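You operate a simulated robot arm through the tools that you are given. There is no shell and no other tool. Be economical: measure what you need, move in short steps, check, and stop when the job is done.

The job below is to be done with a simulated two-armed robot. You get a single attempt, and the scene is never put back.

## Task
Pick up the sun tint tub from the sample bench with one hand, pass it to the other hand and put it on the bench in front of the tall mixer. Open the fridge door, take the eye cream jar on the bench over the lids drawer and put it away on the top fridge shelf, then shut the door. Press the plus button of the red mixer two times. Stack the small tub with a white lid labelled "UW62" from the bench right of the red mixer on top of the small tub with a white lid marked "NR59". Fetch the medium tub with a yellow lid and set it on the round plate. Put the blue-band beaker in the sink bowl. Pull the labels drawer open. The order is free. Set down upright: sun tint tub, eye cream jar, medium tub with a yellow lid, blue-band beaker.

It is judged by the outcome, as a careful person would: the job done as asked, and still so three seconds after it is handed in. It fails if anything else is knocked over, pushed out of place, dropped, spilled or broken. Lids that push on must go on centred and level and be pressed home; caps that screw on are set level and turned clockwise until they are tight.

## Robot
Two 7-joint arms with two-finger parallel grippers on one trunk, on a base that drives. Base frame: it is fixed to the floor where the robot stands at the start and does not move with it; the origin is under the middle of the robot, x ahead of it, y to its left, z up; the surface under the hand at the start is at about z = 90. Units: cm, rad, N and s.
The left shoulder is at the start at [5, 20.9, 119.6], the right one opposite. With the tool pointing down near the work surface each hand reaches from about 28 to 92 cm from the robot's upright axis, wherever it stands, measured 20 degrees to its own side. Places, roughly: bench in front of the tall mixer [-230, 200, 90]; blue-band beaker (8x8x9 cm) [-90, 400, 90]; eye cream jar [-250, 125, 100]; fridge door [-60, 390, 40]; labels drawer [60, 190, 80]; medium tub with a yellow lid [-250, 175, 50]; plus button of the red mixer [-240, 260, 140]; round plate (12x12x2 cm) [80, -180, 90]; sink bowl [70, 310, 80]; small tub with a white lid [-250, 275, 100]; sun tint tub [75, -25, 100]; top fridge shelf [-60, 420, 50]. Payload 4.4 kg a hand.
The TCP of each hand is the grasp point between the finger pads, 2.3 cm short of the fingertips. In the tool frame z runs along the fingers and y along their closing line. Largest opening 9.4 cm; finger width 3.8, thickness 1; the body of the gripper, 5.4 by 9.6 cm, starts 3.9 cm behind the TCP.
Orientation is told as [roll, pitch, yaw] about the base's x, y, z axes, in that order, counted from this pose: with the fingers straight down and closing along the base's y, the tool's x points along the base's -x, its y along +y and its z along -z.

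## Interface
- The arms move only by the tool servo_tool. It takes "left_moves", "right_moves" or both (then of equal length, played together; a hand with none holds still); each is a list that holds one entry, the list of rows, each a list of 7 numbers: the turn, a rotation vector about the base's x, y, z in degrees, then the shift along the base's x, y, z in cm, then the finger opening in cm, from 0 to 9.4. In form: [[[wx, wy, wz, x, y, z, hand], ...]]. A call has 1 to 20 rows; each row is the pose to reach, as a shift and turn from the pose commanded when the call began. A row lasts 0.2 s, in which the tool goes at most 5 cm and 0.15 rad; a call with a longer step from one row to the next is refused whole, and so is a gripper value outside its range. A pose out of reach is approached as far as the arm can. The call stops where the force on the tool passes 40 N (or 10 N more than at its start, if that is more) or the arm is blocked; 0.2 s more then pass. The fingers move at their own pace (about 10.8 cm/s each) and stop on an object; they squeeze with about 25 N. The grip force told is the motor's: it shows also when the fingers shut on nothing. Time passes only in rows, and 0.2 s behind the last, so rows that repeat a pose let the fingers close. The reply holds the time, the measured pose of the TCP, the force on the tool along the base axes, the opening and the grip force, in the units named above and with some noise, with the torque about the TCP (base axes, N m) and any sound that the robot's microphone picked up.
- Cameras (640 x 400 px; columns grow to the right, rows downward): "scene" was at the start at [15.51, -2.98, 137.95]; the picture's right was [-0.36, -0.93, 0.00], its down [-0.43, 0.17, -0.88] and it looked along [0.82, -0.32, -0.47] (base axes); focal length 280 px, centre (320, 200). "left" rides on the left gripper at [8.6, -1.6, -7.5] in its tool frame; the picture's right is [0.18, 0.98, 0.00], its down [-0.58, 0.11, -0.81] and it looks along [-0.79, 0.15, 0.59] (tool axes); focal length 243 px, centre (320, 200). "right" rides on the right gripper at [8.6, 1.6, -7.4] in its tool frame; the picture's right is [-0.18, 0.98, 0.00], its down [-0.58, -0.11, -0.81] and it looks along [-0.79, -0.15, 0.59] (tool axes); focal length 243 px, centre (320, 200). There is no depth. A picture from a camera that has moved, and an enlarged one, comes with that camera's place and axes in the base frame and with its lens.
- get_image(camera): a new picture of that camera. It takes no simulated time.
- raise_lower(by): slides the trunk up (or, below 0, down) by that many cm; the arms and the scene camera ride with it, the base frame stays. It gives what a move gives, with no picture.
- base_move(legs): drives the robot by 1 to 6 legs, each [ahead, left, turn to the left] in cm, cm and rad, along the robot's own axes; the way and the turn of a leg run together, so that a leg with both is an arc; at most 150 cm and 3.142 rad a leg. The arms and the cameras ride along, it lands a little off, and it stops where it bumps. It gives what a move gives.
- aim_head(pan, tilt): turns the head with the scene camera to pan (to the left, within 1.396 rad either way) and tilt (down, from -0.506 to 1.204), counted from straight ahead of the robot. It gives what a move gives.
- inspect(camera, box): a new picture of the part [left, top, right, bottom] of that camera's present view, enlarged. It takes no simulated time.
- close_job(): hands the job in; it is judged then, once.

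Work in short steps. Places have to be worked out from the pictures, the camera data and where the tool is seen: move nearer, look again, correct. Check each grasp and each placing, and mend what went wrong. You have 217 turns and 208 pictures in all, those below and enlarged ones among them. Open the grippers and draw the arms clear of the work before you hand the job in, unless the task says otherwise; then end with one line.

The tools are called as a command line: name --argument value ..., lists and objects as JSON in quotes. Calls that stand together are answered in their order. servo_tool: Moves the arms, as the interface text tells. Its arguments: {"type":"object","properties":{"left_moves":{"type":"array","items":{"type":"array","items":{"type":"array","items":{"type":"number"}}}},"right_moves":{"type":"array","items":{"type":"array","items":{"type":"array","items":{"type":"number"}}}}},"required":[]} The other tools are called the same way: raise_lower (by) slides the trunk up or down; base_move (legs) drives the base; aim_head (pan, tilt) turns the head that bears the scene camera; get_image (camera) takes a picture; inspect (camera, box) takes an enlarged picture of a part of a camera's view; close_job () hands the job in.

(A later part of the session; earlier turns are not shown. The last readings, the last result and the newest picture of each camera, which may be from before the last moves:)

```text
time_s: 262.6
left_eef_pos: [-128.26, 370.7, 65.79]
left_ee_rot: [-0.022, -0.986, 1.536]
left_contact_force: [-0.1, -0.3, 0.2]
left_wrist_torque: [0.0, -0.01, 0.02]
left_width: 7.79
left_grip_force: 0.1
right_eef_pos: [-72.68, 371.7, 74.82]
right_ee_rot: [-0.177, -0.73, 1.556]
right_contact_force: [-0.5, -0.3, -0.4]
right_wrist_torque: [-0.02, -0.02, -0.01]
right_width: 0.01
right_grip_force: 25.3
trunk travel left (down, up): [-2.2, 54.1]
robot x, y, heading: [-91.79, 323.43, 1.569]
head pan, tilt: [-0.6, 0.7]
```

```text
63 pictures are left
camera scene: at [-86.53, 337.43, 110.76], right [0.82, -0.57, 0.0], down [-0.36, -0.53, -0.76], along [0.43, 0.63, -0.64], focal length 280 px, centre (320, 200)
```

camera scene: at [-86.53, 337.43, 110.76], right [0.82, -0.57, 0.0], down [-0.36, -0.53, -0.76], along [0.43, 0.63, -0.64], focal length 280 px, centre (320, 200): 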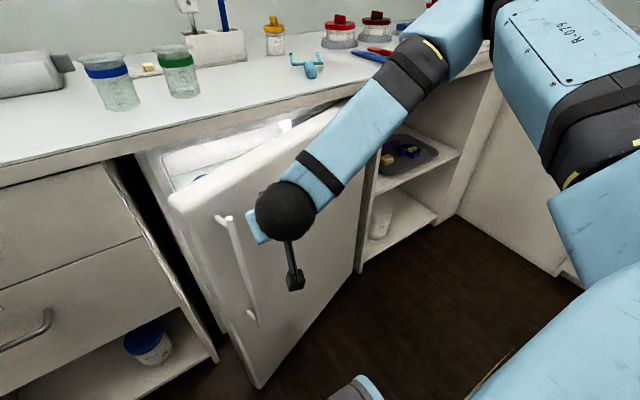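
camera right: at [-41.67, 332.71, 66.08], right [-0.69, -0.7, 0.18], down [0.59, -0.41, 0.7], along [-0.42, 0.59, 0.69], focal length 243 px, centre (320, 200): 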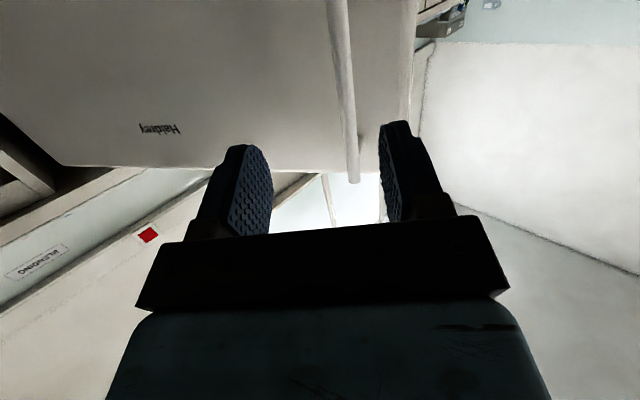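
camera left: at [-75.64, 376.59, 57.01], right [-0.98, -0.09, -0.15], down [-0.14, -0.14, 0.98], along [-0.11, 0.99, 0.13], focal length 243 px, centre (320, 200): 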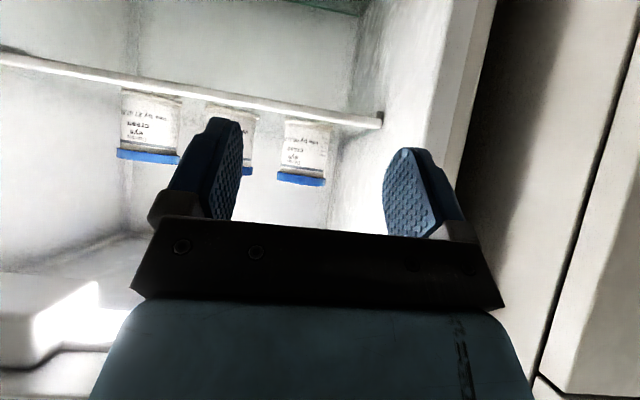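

Push on with the right arm itself (+y), stopping on contact.

servo_tool --right_moves '[[[0, 0, 0, -0.5, 3, 0, 0], [0, 0, 0, -1, 6, 0, 0], [0, 0, 0, -1.5, 8.5, 0, 0], [0, 0, 0, -2, 11, 0, 0], [0, 0, 0, -2, 13, 0, 0], [0, 0, 0, -2, 15, 0, 0]]]'

get_image --camera "scene"

```text
time_s: 264.0
left_eef_pos: [-128.08, 370.7, 65.86]
left_ee_rot: [-0.02, -0.984, 1.538]
left_contact_force: [0.0, -0.6, 0.7]
left_wrist_torque: [-0.03, -0.01, 0.0]
left_width: 7.79
left_grip_force: 0.2
right_eef_pos: [-71.26, 384.99, 76.6]
right_ee_rot: [-0.175, -0.729, 1.559]
right_contact_force: [0.1, 0.2, 0.8]
right_wrist_torque: [-0.01, -0.01, 0.02]
right_width: 0.01
right_grip_force: 24.9
right hand out of reach, approached as far as the arm can: row 1, 2, 3, 4, 5, 6
trunk travel left (down, up): [-2.2, 54.1]
robot x, y, heading: [-91.18, 323.6, 1.572]
head pan, tilt: [-0.6, 0.7]
```

```text
62 pictures are left
camera scene: at [-86.5, 337.41, 110.77], right [0.82, -0.57, 0.0], down [-0.36, -0.53, -0.76], along [0.43, 0.63, -0.64], focal length 280 px, centre (320, 200)
```

scene: 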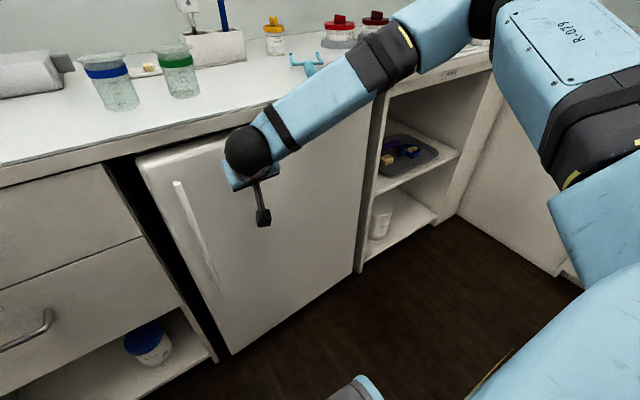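

Nearly shut. Push 5 cm more gently.

servo_tool --right_moves '[[[0, 0, 0, -1, 1.5, 0, 0], [0, 0, 0, -2, 3, -0.5, 0], [0, 0, 0, -2, 4.5, -0.5, 0], [0, 0, 0, -2, 6, -0.5, 0], [0, 0, 0, -2, 7, -0.5, 0]]]'

get_image --camera "scene"

```text
time_s: 265.0
left_eef_pos: [-128.05, 370.41, 66.0]
left_ee_rot: [-0.022, -0.988, 1.536]
left_contact_force: [1.0, 0.0, -0.6]
left_wrist_torque: [-0.01, -0.02, -0.03]
left_width: 7.79
left_grip_force: 0.2
right_eef_pos: [-70.57, 387.89, 77.74]
right_ee_rot: [-0.173, -0.718, 1.564]
right_contact_force: [0.0, -14.6, 9.0]
right_wrist_torque: [0.14, 0.04, 0.04]
right_width: 0.01
right_grip_force: 25.0
right hand out of reach, approached as far as the arm can: row 1, 2, 3, 4
trunk travel left (down, up): [-2.2, 54.1]
robot x, y, heading: [-91.64, 323.51, 1.569]
head pan, tilt: [-0.6, 0.7]
stopped in row 4 (right hand): the force on the tool passed its limit at 62 N (the readings are from after the stop); the commanded pose is now the measured one
```

```text
61 pictures are left
camera scene: at [-86.5, 337.14, 110.82], right [0.82, -0.57, 0.0], down [-0.36, -0.53, -0.77], along [0.43, 0.63, -0.64], focal length 280 px, centre (320, 200)
```

scene: 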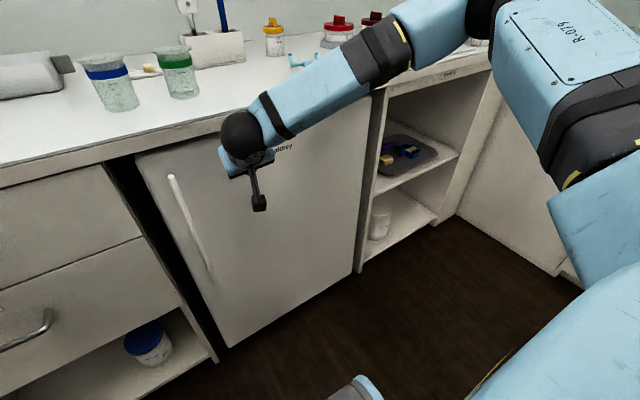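

Door is pushed home. Back the base off 25 cm, and look to confirm it's shut.

base_move --legs '[[-30, 0, 0]]'

raise_lower --by 38

aim_head --pan -0.1 --tilt 0.75

get_image --camera "scene"

```text
time_s: 266.9
left_eef_pos: [-128.09, 342.26, 65.88]
left_ee_rot: [-0.022, -0.985, 1.535]
left_contact_force: [-0.1, 1.4, 0.4]
left_wrist_torque: [-0.01, 0.0, -0.01]
left_width: 7.8
left_grip_force: 0.0
right_eef_pos: [-70.59, 359.63, 77.45]
right_ee_rot: [-0.174, -0.718, 1.563]
right_contact_force: [-0.3, -0.8, -0.3]
right_wrist_torque: [-0.02, -0.02, 0.03]
right_width: 0.0
right_grip_force: 24.6
trunk travel left (down, up): [-2.2, 54.1]
robot x, y, heading: [-91.5, 294.89, 1.57]
head pan, tilt: [-0.6, 0.7]
```

```text
time_s: 270.6
left_eef_pos: [-127.98, 342.39, 103.95]
left_ee_rot: [-0.02, -0.985, 1.535]
left_contact_force: [0.5, -0.3, -0.6]
left_wrist_torque: [0.01, 0.0, -0.01]
left_width: 7.77
left_grip_force: 0.1
right_eef_pos: [-70.6, 359.81, 115.38]
right_ee_rot: [-0.173, -0.717, 1.562]
right_contact_force: [0.3, -1.1, 0.0]
right_wrist_torque: [0.01, -0.04, -0.01]
right_width: 0.01
right_grip_force: 24.8
trunk travel left (down, up): [-40.2, 16.1]
robot x, y, heading: [-91.57, 295.08, 1.564]
head pan, tilt: [-0.6, 0.7]
```

```text
time_s: 271.5
left_eef_pos: [-128.16, 342.32, 103.87]
left_ee_rot: [-0.021, -0.984, 1.534]
left_contact_force: [0.2, 0.2, 0.5]
left_wrist_torque: [0.02, 0.01, -0.01]
left_width: 7.78
left_grip_force: 0.0
right_eef_pos: [-70.58, 359.74, 115.51]
right_ee_rot: [-0.174, -0.718, 1.562]
right_contact_force: [-0.2, 0.2, 0.2]
right_wrist_torque: [0.02, 0.0, -0.01]
right_width: 0.02
right_grip_force: 25.4
trunk travel left (down, up): [-40.2, 16.1]
robot x, y, heading: [-91.5, 294.9, 1.568]
head pan, tilt: [-0.099, 0.75]
```

```text
60 pictures are left
camera scene: at [-90.5, 310.29, 148.34], right [0.99, -0.1, 0.0], down [-0.07, -0.68, -0.73], along [0.07, 0.73, -0.68], focal length 280 px, centre (320, 200)
```

scene: 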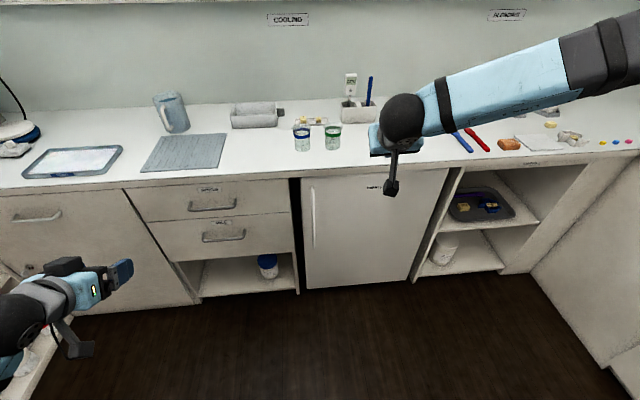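

Fridge is shut flush. Next the blue-band beaker at (-88.8, 404). Straighten the right hand to fingers-down with yaw -90° relative to the robot (fingers will close along y, away from the green beaker).

servo_tool --right_moves '[[[-8, 0, 0, -2, 0, 1, 3], [-16, 0, 0, -4, 0, 2, 6], [-24, 0, 0, -6, 0, 3, 9], [-32, 0, 0, -8, 0, 4, 9.4], [-40, 0, 0, -10, 0, 5, 9.4], [-41.1, 0, 0, -12, 0, 5, 9.4]]]'

servo_tool --right_moves '[[[0, 5, 0, -1, 0, 0, 9.4], [0, 10, 0, -2, 0, 0, 9.4]]]'

servo_tool --right_moves '[[[0, 0, -8, 0, 0, 0, 9.4], [0, 0, -16, 0, 0, 0, 9.4], [0, 0, -24, 0, 0, 0, 9.4], [0, 0, -32, 0, 0, 0, 9.4], [0, 0, -40, 0, 0, 0, 9.4], [0, 0, -48, 0, 0, 0, 9.4], [0, 0, -56, 0, 0, 0, 9.4], [0, 0, -64, 0, 0, 0, 9.4], [0, 0, -72, 0, 0, 0, 9.4], [0, 0, -80, 0, 0, 0, 9.4], [0, 0, -88, 0, 0, 0, 9.4], [0, 0, -89.5, 0, 0, 0, 9.4]]]'

```text
time_s: 272.9
left_eef_pos: [-128.0, 342.32, 103.93]
left_ee_rot: [-0.023, -0.984, 1.534]
left_contact_force: [0.2, -0.6, 0.5]
left_wrist_torque: [0.02, 0.04, 0.01]
left_width: 7.8
left_grip_force: 0.1
right_eef_pos: [-72.47, 353.71, 122.92]
right_ee_rot: [-0.177, 0.001, 1.566]
right_contact_force: [-0.3, 0.3, 0.3]
right_wrist_torque: [-0.01, -0.02, 0.01]
right_width: 9.38
right_grip_force: 0.1
right hand out of reach, approached as far as the arm can: row 1, 2, 3, 4, 5, 6
trunk travel left (down, up): [-40.2, 16.1]
robot x, y, heading: [-91.52, 295.23, 1.572]
head pan, tilt: [-0.099, 0.75]
```

```text
time_s: 273.5
left_eef_pos: [-128.2, 342.3, 103.88]
left_ee_rot: [-0.022, -0.985, 1.535]
left_contact_force: [-0.6, 0.0, 0.5]
left_wrist_torque: [-0.03, -0.02, 0.0]
left_width: 7.8
left_grip_force: 0.0
right_eef_pos: [-74.45, 353.44, 122.73]
right_ee_rot: [-0.004, 0.001, 1.566]
right_contact_force: [0.2, -0.7, 0.5]
right_wrist_torque: [-0.01, 0.0, 0.0]
right_width: 9.39
right_grip_force: 0.0
trunk travel left (down, up): [-40.2, 16.1]
robot x, y, heading: [-91.5, 294.75, 1.568]
head pan, tilt: [-0.099, 0.75]
```

```text
time_s: 276.1
left_eef_pos: [-128.04, 342.3, 103.78]
left_ee_rot: [-0.02, -0.984, 1.534]
left_contact_force: [0.3, 0.3, 0.4]
left_wrist_torque: [0.02, 0.01, -0.02]
left_width: 7.81
left_grip_force: 0.2
right_eef_pos: [-74.6, 353.61, 122.72]
right_ee_rot: [-0.005, 0.002, 0.001]
right_contact_force: [0.1, 0.2, 0.4]
right_wrist_torque: [0.05, 0.01, 0.0]
right_width: 9.37
right_grip_force: 0.0
trunk travel left (down, up): [-40.2, 16.1]
robot x, y, heading: [-91.5, 294.98, 1.573]
head pan, tilt: [-0.099, 0.75]
```

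Drive closer for the beaker (ahead 35, left 12).

base_move --legs '[[33, 12, 0]]'

servo_tool --right_moves '[[[0, 0, 0, -0.5, 3, 0, 9.4], [0, 0, 0, -1, 6, 0, 9.4], [0, 0, 0, -1.5, 9, 0, 9.4], [0, 0, 0, -2, 12, -2, 9.4], [0, 0, 0, -2.2, 15, -4, 9.4], [0, 0, 0, -2.2, 17.4, -7, 9.4]]]'

get_image --camera "right"

get_image --camera "scene"

```text
time_s: 278.4
left_eef_pos: [-139.88, 375.41, 103.79]
left_ee_rot: [-0.021, -0.984, 1.534]
left_contact_force: [0.3, 0.5, 0.1]
left_wrist_torque: [0.0, 0.0, -0.02]
left_width: 7.81
left_grip_force: 0.1
right_eef_pos: [-86.3, 386.64, 122.81]
right_ee_rot: [-0.006, 0.002, 0.0]
right_contact_force: [-1.2, 0.1, 0.6]
right_wrist_torque: [-0.02, 0.0, 0.01]
right_width: 9.41
right_grip_force: 0.1
trunk travel left (down, up): [-40.2, 16.1]
robot x, y, heading: [-103.71, 328.1, 1.568]
head pan, tilt: [-0.099, 0.75]
```

```text
time_s: 279.8
left_eef_pos: [-139.88, 375.58, 103.84]
left_ee_rot: [-0.021, -0.986, 1.534]
left_contact_force: [0.8, -0.4, -0.2]
left_wrist_torque: [0.0, 0.03, -0.01]
left_width: 7.8
left_grip_force: 0.0
right_eef_pos: [-79.61, 394.73, 119.46]
right_ee_rot: [-0.002, 0.004, 0.001]
right_contact_force: [0.7, 0.4, -0.1]
right_wrist_torque: [0.03, 0.03, 0.02]
right_width: 9.41
right_grip_force: 0.0
right hand out of reach, approached as far as the arm can: row 1, 2, 3, 4, 5, 6
trunk travel left (down, up): [-40.2, 16.1]
robot x, y, heading: [-103.39, 328.41, 1.568]
head pan, tilt: [-0.099, 0.75]
```

```text
59 pictures are left
camera right: at [-88.3, 396.42, 126.95], right [0.18, 0.98, 0.0], down [0.58, -0.11, 0.81], along [0.79, -0.15, -0.59], focal length 243 px, centre (320, 200)
```

right: 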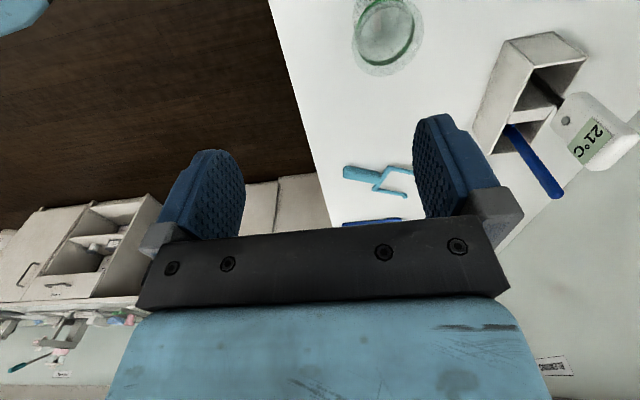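

```text
58 pictures are left
camera scene: at [-102.39, 343.46, 148.34], right [0.99, -0.1, 0.0], down [-0.07, -0.68, -0.73], along [0.08, 0.73, -0.68], focal length 280 px, centre (320, 200)
```

scene: 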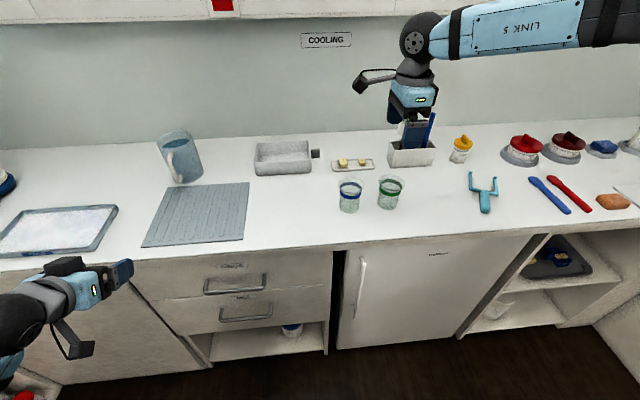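

Wrist limit again; shift the base (ahead 7.5, left 8.4) to bring the hand over the blue-band beaker at about (-88, 402).

base_move --legs '[[7.5, 8.4, 0]]'

get_image --camera "right"

```text
time_s: 281.2
left_eef_pos: [-148.09, 382.86, 103.92]
left_ee_rot: [-0.02, -0.985, 1.532]
left_contact_force: [-0.3, -0.3, -0.3]
left_wrist_torque: [0.03, -0.02, -0.01]
left_width: 7.8
left_grip_force: 0.0
right_eef_pos: [-87.84, 402.33, 119.49]
right_ee_rot: [-0.003, 0.003, 0.002]
right_contact_force: [0.2, 0.3, 0.7]
right_wrist_torque: [-0.01, -0.02, -0.02]
right_width: 9.4
right_grip_force: 0.1
trunk travel left (down, up): [-40.2, 16.1]
robot x, y, heading: [-111.56, 335.81, 1.568]
head pan, tilt: [-0.099, 0.75]
```

```text
57 pictures are left
camera right: at [-96.48, 403.85, 126.98], right [0.18, 0.98, 0.0], down [0.58, -0.11, 0.81], along [0.79, -0.15, -0.59], focal length 243 px, centre (320, 200)
```

right: 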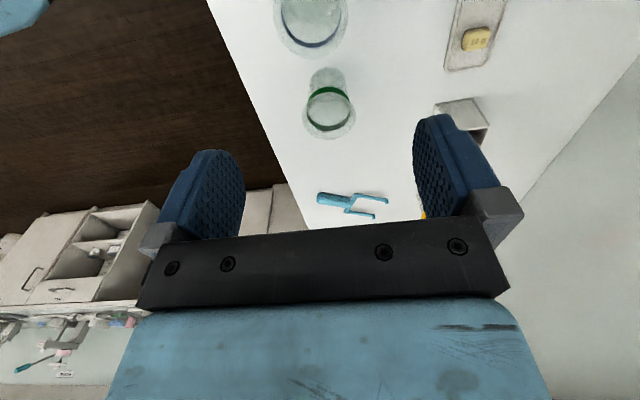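

Rim centre at (-88.4, 401.5), ~7.2 cm wide. Descend to z≈97 with a small correction, then look.

servo_tool --right_moves '[[[0, 0, 0, -0.3, -0.4, -4.5, 9.4], [0, 0, 0, -0.6, -0.8, -9, 9.4], [0, 0, 0, -0.6, -0.8, -13.5, 9.4], [0, 0, 0, -0.6, -0.8, -17.5, 9.4]]]'

get_image --camera "right"

```text
time_s: 282.2
left_eef_pos: [-148.05, 382.99, 103.91]
left_ee_rot: [-0.021, -0.984, 1.533]
left_contact_force: [-1.0, -0.2, -0.4]
left_wrist_torque: [-0.02, 0.01, 0.0]
left_width: 7.81
left_grip_force: 0.0
right_eef_pos: [-84.49, 397.08, 106.53]
right_ee_rot: [-0.003, 0.004, 0.003]
right_contact_force: [0.5, 0.1, -0.3]
right_wrist_torque: [-0.02, -0.02, 0.0]
right_width: 9.43
right_grip_force: 0.1
right hand out of reach, approached as far as the arm can: row 1, 2, 3, 4
trunk travel left (down, up): [-40.2, 16.1]
robot x, y, heading: [-111.8, 335.46, 1.562]
head pan, tilt: [-0.099, 0.75]
```

```text
56 pictures are left
camera right: at [-93.15, 398.79, 113.83], right [0.18, 0.98, 0.0], down [0.58, -0.11, 0.8], along [0.79, -0.15, -0.59], focal length 243 px, centre (320, 200)
```

right: 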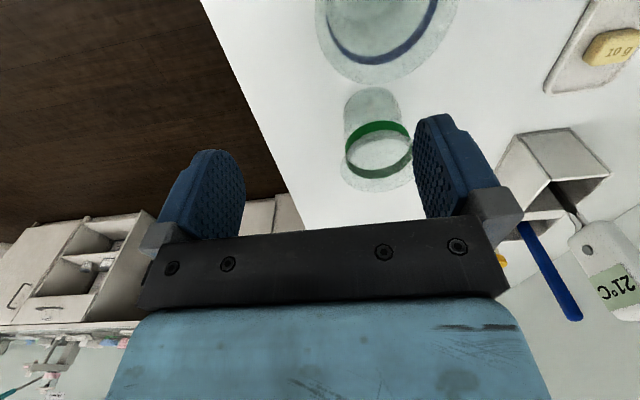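

Arm reach drifted it; I'll compensate with the base and use the trunk for lowering. First raise the left hand so it stays clear of the bench.

servo_tool --left_moves '[[[0, 0, 0, 0, 0, 4, 7.8], [0, 0, 0, 0, 0, 8, 7.8], [0, 0, 0, 0, 0, 12, 7.8], [0, 0, 0, 0, 0, 16, 7.8]]]'

base_move --legs '[[4.5, 3.9, 0.005]]'

get_image --camera "right"

```text
time_s: 283.2
left_eef_pos: [-148.03, 382.99, 119.89]
left_ee_rot: [-0.021, -0.983, 1.535]
left_contact_force: [-0.1, 0.2, 0.7]
left_wrist_torque: [-0.02, 0.02, -0.02]
left_width: 7.8
left_grip_force: 0.0
right_eef_pos: [-84.44, 397.26, 106.38]
right_ee_rot: [-0.003, 0.004, 0.001]
right_contact_force: [1.1, 0.2, 0.1]
right_wrist_torque: [0.01, -0.01, 0.01]
right_width: 9.41
right_grip_force: 0.0
trunk travel left (down, up): [-40.2, 16.1]
robot x, y, heading: [-111.49, 335.29, 1.566]
head pan, tilt: [-0.099, 0.75]
```

```text
time_s: 284.2
left_eef_pos: [-152.11, 387.37, 119.86]
left_ee_rot: [-0.022, -0.984, 1.538]
left_contact_force: [0.0, -1.7, -0.5]
left_wrist_torque: [-0.01, 0.01, -0.04]
left_width: 7.79
left_grip_force: 0.1
right_eef_pos: [-88.67, 401.7, 106.48]
right_ee_rot: [-0.003, 0.004, 0.005]
right_contact_force: [-0.1, -0.3, 0.6]
right_wrist_torque: [-0.03, 0.02, 0.0]
right_width: 9.4
right_grip_force: 0.1
trunk travel left (down, up): [-40.2, 16.1]
robot x, y, heading: [-115.55, 340.22, 1.571]
head pan, tilt: [-0.099, 0.75]
```

```text
55 pictures are left
camera right: at [-97.31, 403.34, 113.84], right [0.18, 0.98, 0.0], down [0.58, -0.1, 0.81], along [0.79, -0.15, -0.59], focal length 243 px, centre (320, 200)
```

right: 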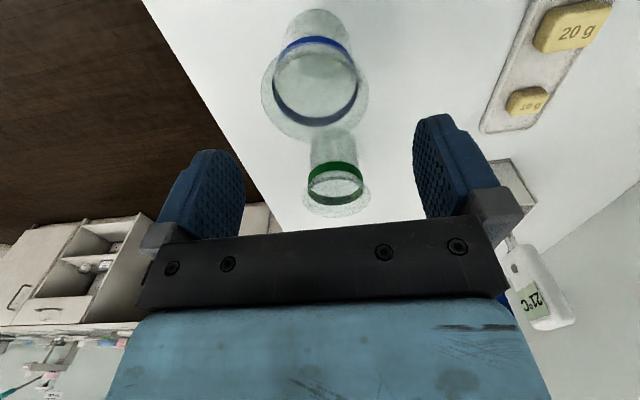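

Beaker centred under the hand. Lower by trunk 10.5 cm to z≈96.

base_move --legs '[[0, 0.5, 0]]'

raise_lower --by -10.4

get_image --camera "right"

```text
time_s: 285.0
left_eef_pos: [-152.53, 387.33, 120.09]
left_ee_rot: [-0.021, -0.983, 1.536]
left_contact_force: [0.7, -0.5, 0.6]
left_wrist_torque: [0.02, -0.02, 0.02]
left_width: 7.82
left_grip_force: 0.0
right_eef_pos: [-89.19, 401.82, 106.39]
right_ee_rot: [-0.003, 0.004, 0.005]
right_contact_force: [0.5, -0.5, 0.3]
right_wrist_torque: [0.02, 0.02, -0.02]
right_width: 9.42
right_grip_force: 0.2
trunk travel left (down, up): [-40.2, 16.1]
robot x, y, heading: [-115.86, 340.13, 1.574]
head pan, tilt: [-0.099, 0.75]
```

```text
time_s: 286.3
left_eef_pos: [-152.56, 387.19, 109.54]
left_ee_rot: [-0.022, -0.984, 1.537]
left_contact_force: [0.4, -0.7, 0.1]
left_wrist_torque: [-0.02, 0.02, -0.01]
left_width: 7.79
left_grip_force: 0.0
right_eef_pos: [-89.13, 401.71, 96.03]
right_ee_rot: [-0.003, 0.002, 0.004]
right_contact_force: [0.4, 1.0, -0.2]
right_wrist_torque: [0.03, 0.03, -0.01]
right_width: 9.39
right_grip_force: 0.1
trunk travel left (down, up): [-29.8, 26.5]
robot x, y, heading: [-116.0, 339.77, 1.563]
head pan, tilt: [-0.099, 0.75]
```

```text
54 pictures are left
camera right: at [-97.79, 403.3, 103.48], right [0.18, 0.98, 0.0], down [0.58, -0.1, 0.81], along [0.79, -0.15, -0.59], focal length 243 px, centre (320, 200)
```

right: 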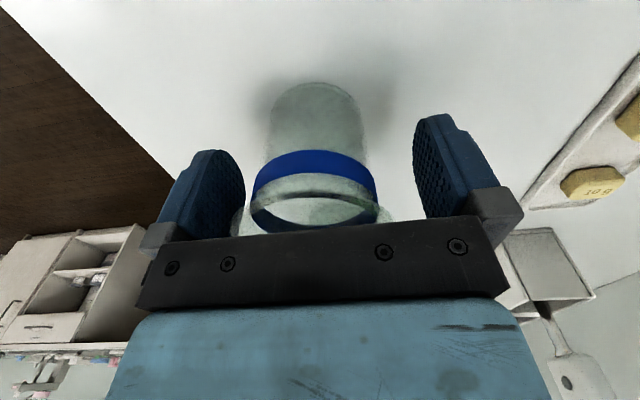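

Beaker sits between the fingers. Close.

servo_tool --right_moves '[[[0, 0, 0, 0, 0, 0, 7.5], [0, 0, 0, 0, 0, 0, 5], [0, 0, 0, 0, 0, 0, 4], [0, 0, 0, 0, 0, 0, 4]]]'

raise_lower --by 24

get_image --camera "right"

```text
time_s: 287.3
left_eef_pos: [-152.56, 387.24, 109.61]
left_ee_rot: [-0.024, -0.984, 1.536]
left_contact_force: [-0.1, -0.3, 0.0]
left_wrist_torque: [0.01, 0.01, 0.0]
left_width: 7.79
left_grip_force: 0.1
right_eef_pos: [-89.13, 401.83, 95.97]
right_ee_rot: [-0.004, 0.003, 0.005]
right_contact_force: [0.2, 1.0, 0.1]
right_wrist_torque: [-0.01, -0.02, 0.04]
right_width: 7.34
right_grip_force: 24.7
trunk travel left (down, up): [-29.8, 26.5]
robot x, y, heading: [-116.0, 340.13, 1.572]
head pan, tilt: [-0.099, 0.75]
```

```text
time_s: 289.8
left_eef_pos: [-152.55, 387.35, 133.46]
left_ee_rot: [-0.023, -0.984, 1.539]
left_contact_force: [0.7, -0.9, 0.0]
left_wrist_torque: [0.01, -0.03, -0.01]
left_width: 7.78
left_grip_force: 0.0
right_eef_pos: [-89.14, 401.82, 119.99]
right_ee_rot: [-0.002, 0.003, 0.007]
right_contact_force: [-0.5, 0.6, -1.2]
right_wrist_torque: [0.01, 0.0, -0.02]
right_width: 7.35
right_grip_force: 24.9
trunk travel left (down, up): [-53.8, 2.5]
robot x, y, heading: [-116.1, 339.87, 1.571]
head pan, tilt: [-0.099, 0.75]
```

```text
53 pictures are left
camera right: at [-97.78, 403.33, 127.44], right [0.18, 0.98, 0.0], down [0.58, -0.1, 0.81], along [0.79, -0.15, -0.59], focal length 243 px, centre (320, 200)
```

right: 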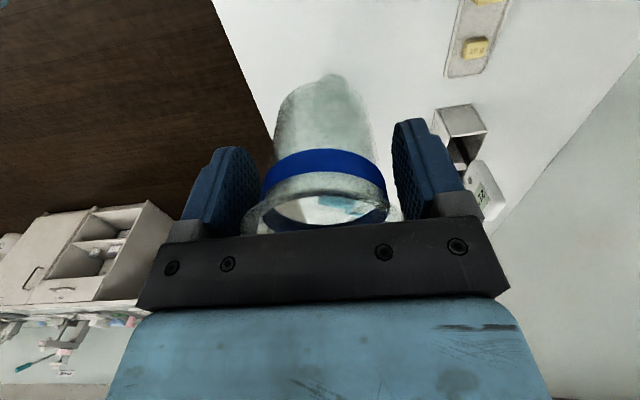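

Beaker held. Drive to the sink side: back off, shift right, turn to face +x.

base_move --legs '[[-60, 0, 0], [0, -85, 0], [0, 0, -1.571], [0, 28, 0]]'

aim_head --pan 0 --tilt 0.6

get_image --camera "scene"

```text
time_s: 307.1
left_eef_pos: [16.74, 348.22, 133.58]
left_ee_rot: [-0.019, -0.985, -0.012]
left_contact_force: [0.2, -0.1, -0.1]
left_wrist_torque: [-0.02, 0.01, 0.03]
left_width: 7.82
left_grip_force: 0.0
right_eef_pos: [32.66, 284.9, 119.96]
right_ee_rot: [-0.004, 0.003, -1.543]
right_contact_force: [0.4, -0.6, -0.8]
right_wrist_torque: [0.0, -0.01, 0.01]
right_width: 7.32
right_grip_force: 24.8
trunk travel left (down, up): [-53.8, 2.5]
robot x, y, heading: [-29.6, 310.44, 0.018]
head pan, tilt: [-0.099, 0.75]
```

```text
time_s: 307.8
left_eef_pos: [16.73, 348.26, 133.62]
left_ee_rot: [-0.022, -0.984, -0.01]
left_contact_force: [0.2, -0.7, 0.4]
left_wrist_torque: [-0.01, -0.02, -0.01]
left_width: 7.79
left_grip_force: 0.0
right_eef_pos: [32.61, 285.07, 120.07]
right_ee_rot: [-0.002, 0.001, -1.543]
right_contact_force: [-0.3, 0.2, -1.2]
right_wrist_torque: [0.02, 0.03, 0.02]
right_width: 7.32
right_grip_force: 25.2
trunk travel left (down, up): [-53.8, 2.5]
robot x, y, heading: [-29.83, 310.64, 0.02]
head pan, tilt: [0.0, 0.6]
```

```text
52 pictures are left
camera scene: at [-13.89, 311.28, 163.22], right [0.02, -1.0, 0.0], down [-0.57, -0.01, -0.82], along [0.82, 0.02, -0.57], focal length 280 px, centre (320, 200)
```

scene: 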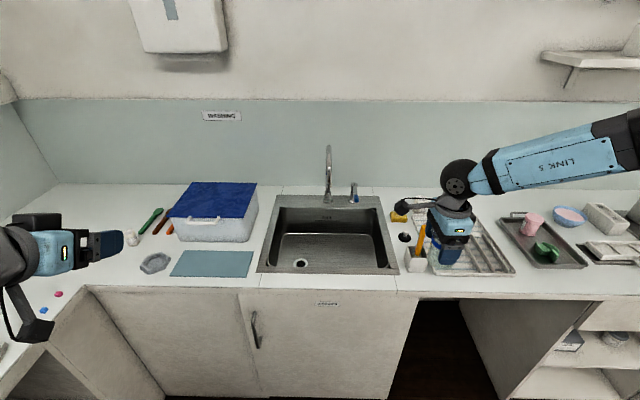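

Sink bowl spans x≈50–94, y≈286–333, floor z≈72, drain near (66,320). I'll put the beaker at (66, 303). Raise the left hand first, then drive so the right hand is above the spot.

servo_tool --left_moves '[[[0, 0, 0, 0, 0, 4.5, 7.8], [0, 0, 0, 0, 0, 9, 7.8], [0, 0, 0, 0, 0, 13.5, 7.8], [0, 0, 0, 0, 0, 18, 7.8], [0, 0, 0, 0, 0, 22, 7.8]]]'

base_move --legs '[[33.6, 17.5, -0.02]]'

get_image --camera "scene"

get_image --camera "right"

```text
time_s: 309.0
left_eef_pos: [16.83, 347.96, 155.58]
left_ee_rot: [-0.019, -0.985, -0.013]
left_contact_force: [0.2, -0.5, -0.2]
left_wrist_torque: [0.01, -0.04, 0.03]
left_width: 7.82
left_grip_force: 0.0
right_eef_pos: [32.68, 284.93, 120.07]
right_ee_rot: [-0.004, 0.005, -1.544]
right_contact_force: [0.9, -0.8, -0.9]
right_wrist_torque: [0.0, -0.03, 0.02]
right_width: 7.37
right_grip_force: 24.9
trunk travel left (down, up): [-53.8, 2.5]
robot x, y, heading: [-30.08, 310.75, 0.024]
head pan, tilt: [0.0, 0.6]
```

```text
time_s: 311.4
left_eef_pos: [51.39, 364.51, 155.5]
left_ee_rot: [-0.02, -0.985, -0.037]
left_contact_force: [-0.7, 0.3, 0.2]
left_wrist_torque: [-0.04, 0.01, -0.01]
left_width: 7.78
left_grip_force: 0.0
right_eef_pos: [65.74, 301.0, 120.03]
right_ee_rot: [-0.002, 0.005, -1.567]
right_contact_force: [0.3, -0.1, -1.2]
right_wrist_torque: [-0.02, 0.0, -0.02]
right_width: 7.35
right_grip_force: 24.8
trunk travel left (down, up): [-53.8, 2.5]
robot x, y, heading: [4.01, 328.12, 0.004]
head pan, tilt: [0.0, 0.6]
```

```text
51 pictures are left
camera scene: at [19.84, 328.44, 163.25], right [0.0, -1.0, 0.0], down [-0.56, 0.0, -0.83], along [0.83, 0.0, -0.56], focal length 280 px, centre (320, 200)
```

scene: 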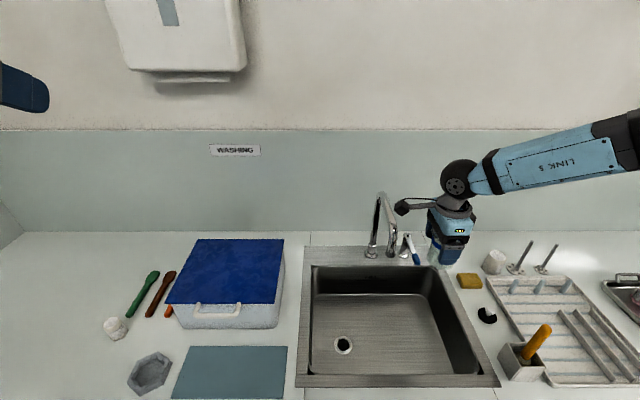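

```text
50 pictures are left
camera right: at [67.32, 309.71, 127.5], right [0.98, -0.18, 0.0], down [-0.1, -0.58, 0.8], along [-0.15, -0.79, -0.59], focal length 243 px, centre (320, 200)
```

right: 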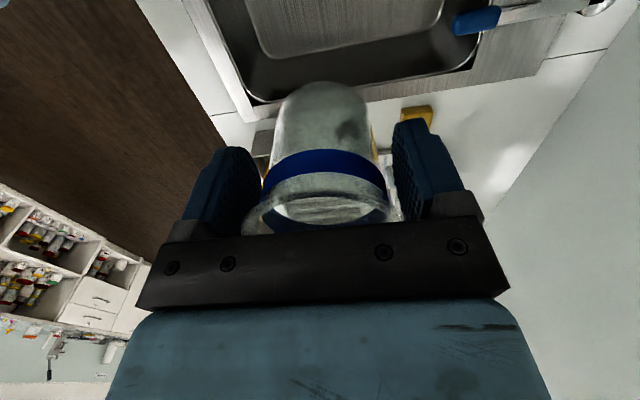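

Lowering by trunk would bring the flat forearm onto items right of the sink. Instead turn the hand back to natural yaw and lower with the arm, trunk high.

servo_tool --right_moves '[[[0, 0, 8, 0, 0, 0, 4], [0, 0, 16, 0, 0, 0, 4], [0, 0, 24, 0, 0, 0, 4], [0, 0, 32, 0, 0, 0, 4], [0, 0, 40, 0, 0, 0, 4], [0, 0, 48, 0, 0, 0, 4], [0, 0, 56, 0, 0, 0, 4], [0, 0, 64, 0, 0, 0, 4], [0, 0, 72, 0, 0, 0, 4], [0, 0, 80, 0, 0, 0, 4], [0, 0, 88, 0, 0, 0, 4], [0, 0, 90, 0, 1, -3, 4], [0, 0, 90, 0, 2, -7, 4], [0, 0, 90, 0, 3, -11, 4], [0, 0, 90, 0, 4, -15, 4]]]'

get_image --camera "scene"

```text
time_s: 314.6
left_eef_pos: [51.53, 364.65, 155.58]
left_ee_rot: [-0.021, -0.985, -0.036]
left_contact_force: [0.0, 0.2, 0.0]
left_wrist_torque: [-0.03, -0.02, 0.02]
left_width: 7.8
left_grip_force: 0.0
right_eef_pos: [61.11, 298.94, 114.27]
right_ee_rot: [-0.002, -0.001, 0.003]
right_contact_force: [-1.2, 0.6, -0.3]
right_wrist_torque: [0.01, -0.01, 0.01]
right_width: 7.32
right_grip_force: 24.8
right hand out of reach, approached as far as the arm can: row 12, 13, 14, 15
trunk travel left (down, up): [-53.8, 2.5]
robot x, y, heading: [4.09, 328.43, 0.001]
head pan, tilt: [0.0, 0.6]
```

```text
49 pictures are left
camera scene: at [19.95, 328.49, 163.23], right [0.0, -1.0, 0.0], down [-0.56, 0.0, -0.83], along [0.83, 0.0, -0.56], focal length 280 px, centre (320, 200)
```

scene: 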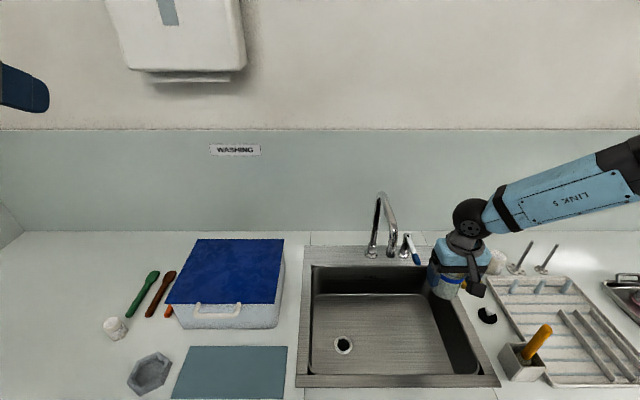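

The forearm now slopes well upward, so trunk lowering is fine. Shift the base so the hand is at (63, 312), then lower 28.

base_move --legs '[[2.5, 13, 0]]'

raise_lower --by -28

get_image --camera "scene"

get_image --camera "right"

```text
time_s: 316.4
left_eef_pos: [54.15, 377.6, 155.54]
left_ee_rot: [-0.021, -0.985, -0.037]
left_contact_force: [-0.4, -0.1, 0.2]
left_wrist_torque: [0.01, -0.01, -0.02]
left_width: 7.79
left_grip_force: 0.0
right_eef_pos: [63.62, 312.1, 114.29]
right_ee_rot: [-0.002, 0.003, 0.002]
right_contact_force: [0.6, -0.2, -1.5]
right_wrist_torque: [0.01, 0.0, 0.01]
right_width: 7.33
right_grip_force: 24.9
trunk travel left (down, up): [-53.8, 2.5]
robot x, y, heading: [6.53, 341.43, -0.002]
head pan, tilt: [0.0, 0.6]
```

```text
time_s: 319.2
left_eef_pos: [54.23, 377.61, 127.62]
left_ee_rot: [-0.02, -0.986, -0.038]
left_contact_force: [0.0, -0.2, -0.4]
left_wrist_torque: [0.01, -0.01, 0.01]
left_width: 7.82
left_grip_force: 0.1
right_eef_pos: [63.62, 312.06, 86.26]
right_ee_rot: [-0.002, 0.002, 0.002]
right_contact_force: [0.7, 1.2, 0.2]
right_wrist_torque: [0.03, 0.0, 0.0]
right_width: 7.36
right_grip_force: 25.0
trunk travel left (down, up): [-25.8, 30.5]
robot x, y, heading: [6.04, 341.33, -0.005]
head pan, tilt: [0.0, 0.6]
```

```text
48 pictures are left
camera scene: at [22.49, 341.63, 135.23], right [0.0, -1.0, 0.0], down [-0.56, 0.0, -0.83], along [0.83, 0.0, -0.56], focal length 280 px, centre (320, 200)
```

scene: 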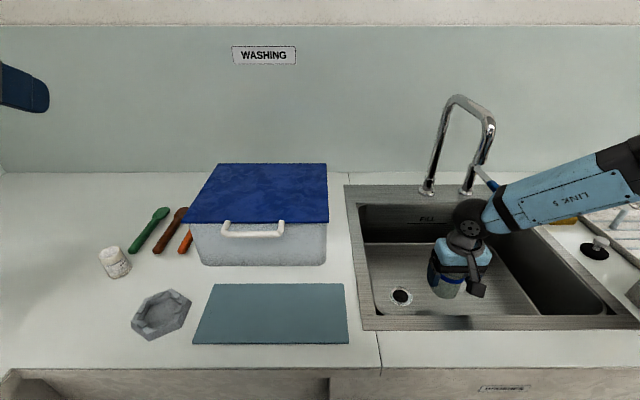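

```text
47 pictures are left
camera right: at [55.0, 313.59, 93.68], right [0.18, 0.98, 0.0], down [0.58, -0.11, 0.81], along [0.79, -0.15, -0.59], focal length 243 px, centre (320, 200)
```

right: 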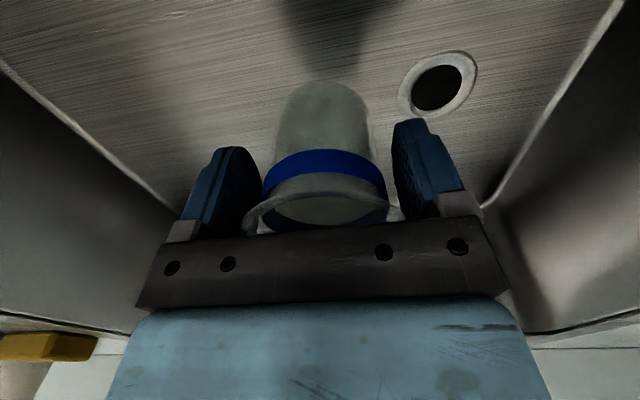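

Almost there. Shift the hand 4 cm deeper in x (so its camera clears the bowl's front rim), then lower 6 more.

servo_tool --right_moves '[[[0, 0, 0, 2, 0, 0, 4], [0, 0, 0, 4, 0, 0, 4]]]'

raise_lower --by -6

get_image --camera "scene"

```text
time_s: 319.8
left_eef_pos: [54.17, 377.7, 127.59]
left_ee_rot: [-0.021, -0.984, -0.037]
left_contact_force: [0.2, 0.1, 0.5]
left_wrist_torque: [0.02, -0.02, -0.03]
left_width: 7.81
left_grip_force: 0.0
right_eef_pos: [66.68, 310.94, 87.71]
right_ee_rot: [-0.002, 0.002, 0.001]
right_contact_force: [-0.2, 0.1, -1.1]
right_wrist_torque: [-0.01, 0.02, 0.01]
right_width: 7.35
right_grip_force: 24.9
right hand out of reach, approached as far as the arm can: row 1, 2
trunk travel left (down, up): [-25.8, 30.5]
robot x, y, heading: [6.68, 341.55, 0.004]
head pan, tilt: [0.0, 0.6]
```

```text
time_s: 320.8
left_eef_pos: [54.07, 377.66, 121.78]
left_ee_rot: [-0.02, -0.986, -0.036]
left_contact_force: [-0.7, 0.4, 1.4]
left_wrist_torque: [-0.02, 0.02, 0.03]
left_width: 7.8
left_grip_force: 0.0
right_eef_pos: [66.72, 310.93, 81.68]
right_ee_rot: [-0.002, 0.003, 0.002]
right_contact_force: [0.0, -0.4, -0.2]
right_wrist_torque: [0.02, 0.01, -0.03]
right_width: 7.33
right_grip_force: 25.3
trunk travel left (down, up): [-19.8, 36.5]
robot x, y, heading: [6.34, 341.66, -0.007]
head pan, tilt: [0.0, 0.6]
```

```text
46 pictures are left
camera scene: at [22.47, 341.63, 129.24], right [0.0, -1.0, 0.0], down [-0.56, 0.0, -0.83], along [0.83, 0.0, -0.56], focal length 280 px, centre (320, 200)
```

scene: 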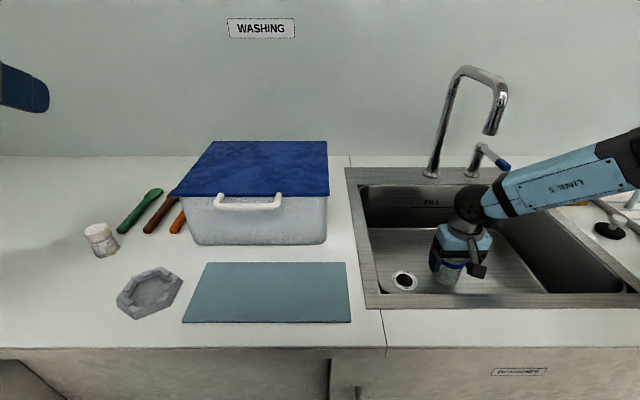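

Continue lowering in small steps.

raise_lower --by -2.5

raise_lower --by -1.5

```text
time_s: 321.6
left_eef_pos: [53.84, 377.68, 119.26]
left_ee_rot: [-0.024, -0.988, -0.036]
left_contact_force: [0.5, -0.1, 0.0]
left_wrist_torque: [0.0, -0.02, 0.0]
left_width: 7.77
left_grip_force: 0.1
right_eef_pos: [66.56, 310.96, 79.59]
right_ee_rot: [-0.003, -0.005, 0.002]
right_contact_force: [0.0, -4.6, 33.1]
right_wrist_torque: [0.11, -0.03, -0.05]
right_width: 6.5
right_grip_force: 25.0
trunk travel left (down, up): [-17.3, 39.0]
robot x, y, heading: [6.78, 341.19, -0.001]
head pan, tilt: [0.0, 0.6]
```

```text
time_s: 321.9
left_eef_pos: [54.06, 377.69, 118.99]
left_ee_rot: [-0.022, -0.988, -0.037]
left_contact_force: [-0.4, 0.2, 0.7]
left_wrist_torque: [0.02, 0.05, -0.01]
left_width: 7.81
left_grip_force: 0.0
right_eef_pos: [66.74, 310.99, 79.67]
right_ee_rot: [0.0, -0.01, 0.002]
right_contact_force: [-5.2, -0.9, 19.8]
right_wrist_torque: [0.13, 0.14, 0.01]
right_width: 6.51
right_grip_force: 24.7
trunk travel left (down, up): [-17.2, 39.1]
robot x, y, heading: [6.5, 341.22, -0.004]
head pan, tilt: [0.0, 0.6]
stopped: the force on the tool passed its limit at 52 N (the readings are from after the stop); the commanded pose is now the measured one
```

Contact: the beaker stands on the sink floor. Open and raise.

servo_tool --right_moves '[[[0, 0, 0, 0, 0, 0.3, 8], [0, 0, 0, 0, 0, 0.3, 9.4], [0, 0, 0, 0, 0, 0.3, 9.4]]]'

raise_lower --by 36

get_image --camera "scene"

```text
time_s: 322.6
left_eef_pos: [54.05, 377.63, 118.99]
left_ee_rot: [-0.023, -0.986, -0.037]
left_contact_force: [0.4, 0.3, 1.0]
left_wrist_torque: [-0.02, -0.01, -0.02]
left_width: 7.8
left_grip_force: 0.1
right_eef_pos: [66.88, 311.02, 79.59]
right_ee_rot: [-0.001, -0.004, 0.001]
right_contact_force: [-1.8, 2.6, 6.8]
right_wrist_torque: [0.02, 0.04, -0.01]
right_width: 9.39
right_grip_force: 0.0
trunk travel left (down, up): [-17.2, 39.1]
robot x, y, heading: [6.75, 340.93, 0.001]
head pan, tilt: [0.0, 0.6]
```

```text
time_s: 324.8
left_eef_pos: [54.23, 377.65, 142.58]
left_ee_rot: [-0.021, -0.986, -0.036]
left_contact_force: [-1.0, 0.1, 0.4]
left_wrist_torque: [0.02, 0.0, -0.02]
left_width: 7.77
left_grip_force: 0.1
right_eef_pos: [66.32, 310.87, 102.31]
right_ee_rot: [-0.006, 0.014, 0.004]
right_contact_force: [-0.9, -0.8, -0.4]
right_wrist_torque: [-0.01, -0.08, -0.01]
right_width: 9.41
right_grip_force: 0.2
trunk travel left (down, up): [-40.7, 15.6]
robot x, y, heading: [6.81, 341.35, 0.002]
head pan, tilt: [0.0, 0.6]
stopped: the force on the tool passed its limit at 67 N (the readings are from after the stop); the commanded pose is now the measured one
```

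```text
45 pictures are left
camera scene: at [22.51, 341.59, 150.18], right [0.0, -1.0, 0.0], down [-0.56, 0.0, -0.83], along [0.83, 0.0, -0.56], focal length 280 px, centre (320, 200)
```

scene: 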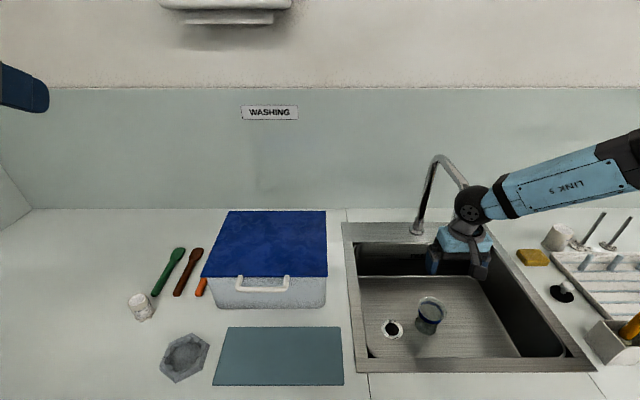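

The beaker stands in the sink; the rising hand touched the faucet spout. Back the base off before raising further.

base_move --legs '[[-45, 0, 0]]'

get_image --camera "scene"

```text
time_s: 327.5
left_eef_pos: [9.81, 377.95, 142.58]
left_ee_rot: [-0.021, -0.986, -0.03]
left_contact_force: [-0.6, -0.2, 0.3]
left_wrist_torque: [0.02, 0.0, -0.02]
left_width: 7.79
left_grip_force: 0.2
right_eef_pos: [22.37, 311.03, 102.32]
right_ee_rot: [-0.004, 0.014, 0.009]
right_contact_force: [-0.1, 0.8, -0.2]
right_wrist_torque: [-0.02, -0.03, 0.01]
right_width: 9.42
right_grip_force: 0.1
trunk travel left (down, up): [-40.7, 15.6]
robot x, y, heading: [-37.49, 341.29, 0.008]
head pan, tilt: [0.0, 0.6]
```

```text
44 pictures are left
camera scene: at [-21.58, 341.69, 150.11], right [0.0, -1.0, 0.0], down [-0.57, 0.0, -0.82], along [0.82, 0.0, -0.57], focal length 280 px, centre (320, 200)
```

scene: 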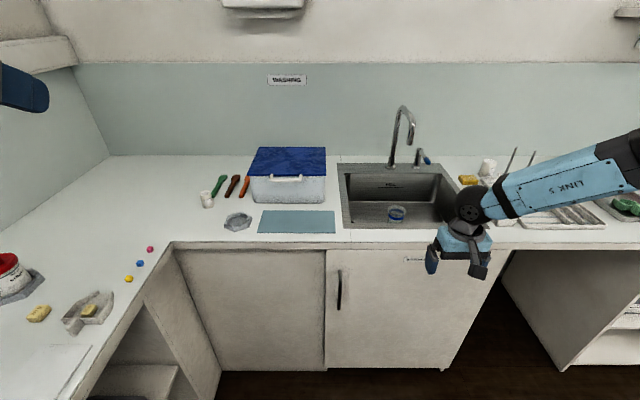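

Beaker upright. Now go to the labels drawer (y≈190): shift right 140.

base_move --legs '[[0, -140, 0]]'

get_image --camera "scene"

```text
time_s: 340.0
left_eef_pos: [9.6, 236.55, 142.43]
left_ee_rot: [-0.021, -0.988, -0.051]
left_contact_force: [0.4, -0.7, 0.4]
left_wrist_torque: [0.01, 0.01, 0.0]
left_width: 7.82
left_grip_force: 0.1
right_eef_pos: [21.02, 169.7, 102.32]
right_ee_rot: [-0.006, 0.014, -0.009]
right_contact_force: [-0.3, -0.9, -0.5]
right_wrist_torque: [-0.02, 0.01, -0.03]
right_width: 9.42
right_grip_force: 0.0
trunk travel left (down, up): [-40.7, 15.6]
robot x, y, heading: [-38.02, 200.66, -0.017]
head pan, tilt: [0.0, 0.6]
```

```text
43 pictures are left
camera scene: at [-22.47, 201.05, 150.11], right [-0.02, -1.0, 0.0], down [-0.56, 0.01, -0.83], along [0.82, -0.01, -0.56], focal length 280 px, centre (320, 200)
```

scene: 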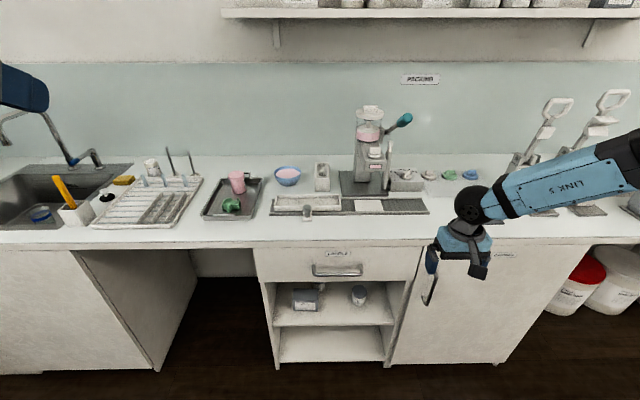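

Zoom on the drawer label and handle.

inspect --camera "scene" --box '[250, 235, 430, 300]'

```text
3.56 times, centred on (340, 268) of scene
camera zoom: at [-22.47, 201.05, 150.11], right [-0.02, -1.0, 0.0], down [-0.56, 0.01, -0.83], along [0.82, -0.01, -0.56], focal length 995 px, centre (249, -40)
```

zoom: 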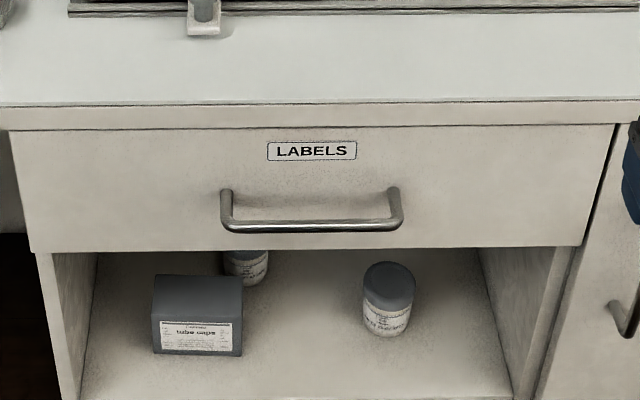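

It's the LABELS drawer; horizontal bar at about (40, 194.5, 77). Orient the left hand to point forward with vertical closing: complete the pitch, then roll.

servo_tool --left_moves '[[[0, -8, 0, 2, -2, -1, 6], [0, -16, 0, 4, -4, -2, 6], [0, -24, 0, 6, -6, -3, 6], [0, -32, 0, 8, -8, -4, 6], [0, -33.5, 0, 10, -10, -5, 6]]]'

servo_tool --left_moves '[[[-8, 0, 0, 0, -1, -1, 6], [-16, 0, 0, 0, -2, -2, 6], [-24, 0, 0, 0, -3, -3, 6], [-32, 0, 0, 0, -4, -4, 6], [-40, 0, 0, 0, -5, -5, 6], [-48, 0, 0, 0, -6, -6, 6], [-56, 0, 0, 0, -7, -7, 6], [-64, 0, 0, 0, -8, -8, 6], [-72, 0, 0, 0, -9, -9, 6], [-80, 0, 0, 0, -10, -10, 6], [-88, 0, 0, 0, -11, -11, 6], [-90, 0, 0, 0, -12, -12, 6]]]'

raise_lower --by -32

get_image --camera "scene"

```text
time_s: 341.2
left_eef_pos: [17.04, 230.81, 138.98]
left_ee_rot: [0.717, -1.531, -0.786]
left_contact_force: [1.2, 0.7, -0.1]
left_wrist_torque: [-0.01, -0.03, 0.0]
left_width: 5.98
left_grip_force: 0.0
left hand out of reach, approached as far as the arm can: row 4, 5
right_eef_pos: [20.8, 169.65, 102.43]
right_ee_rot: [-0.007, 0.014, -0.011]
right_contact_force: [0.6, 0.3, 0.3]
right_wrist_torque: [0.0, 0.0, -0.03]
right_width: 9.39
right_grip_force: 0.1
trunk travel left (down, up): [-40.7, 15.6]
robot x, y, heading: [-38.46, 201.45, -0.018]
head pan, tilt: [0.0, 0.6]
```

```text
time_s: 342.8
left_eef_pos: [17.19, 235.94, 130.19]
left_ee_rot: [-1.718, -0.816, 1.673]
left_contact_force: [-0.6, 0.1, -0.1]
left_wrist_torque: [0.0, 0.01, -0.02]
left_width: 6.0
left_grip_force: 0.0
left hand out of reach, approached as far as the arm can: row 1, 2, 3, 4, 5, 6, 7, 8
right_eef_pos: [20.65, 169.8, 102.58]
right_ee_rot: [-0.01, 0.011, -0.008]
right_contact_force: [0.3, 0.1, 0.8]
right_wrist_torque: [-0.02, 0.0, 0.03]
right_width: 9.39
right_grip_force: 0.0
trunk travel left (down, up): [-40.7, 15.6]
robot x, y, heading: [-38.2, 200.98, -0.012]
head pan, tilt: [0.0, 0.6]
stopped in row 8 (left hand): the arm was blocked; the commanded pose is now the measured one
```

```text
time_s: 346.2
left_eef_pos: [15.49, 234.68, 108.07]
left_ee_rot: [-1.872, -0.82, 1.787]
left_contact_force: [0.8, 0.5, 0.4]
left_wrist_torque: [0.0, -0.01, -0.04]
left_width: 6.01
left_grip_force: 0.1
right_eef_pos: [19.59, 169.12, 75.44]
right_ee_rot: [0.009, -0.015, -0.008]
right_contact_force: [1.4, 0.3, 0.3]
right_wrist_torque: [-0.04, -0.02, 0.03]
right_width: 9.4
right_grip_force: 0.1
trunk travel left (down, up): [-11.7, 44.7]
robot x, y, heading: [-38.34, 200.96, -0.017]
head pan, tilt: [0.0, 0.6]
stopped: the arm was blocked; the commanded pose is now the measured one
```

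```text
41 pictures are left
camera scene: at [-25.07, 199.75, 122.41], right [-0.01, -1.0, -0.01], down [-0.54, 0.02, -0.84], along [0.84, 0.0, -0.54], focal length 280 px, centre (320, 200)
```

scene: 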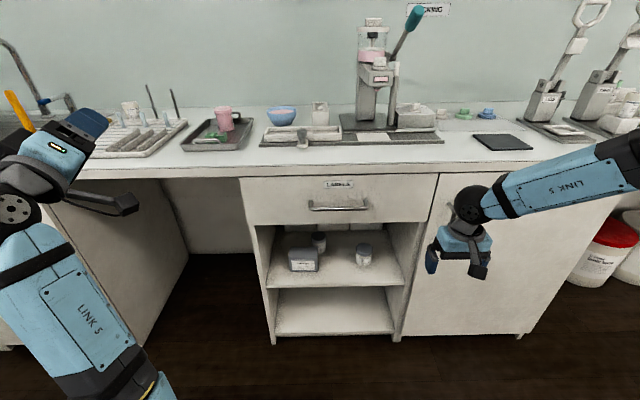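

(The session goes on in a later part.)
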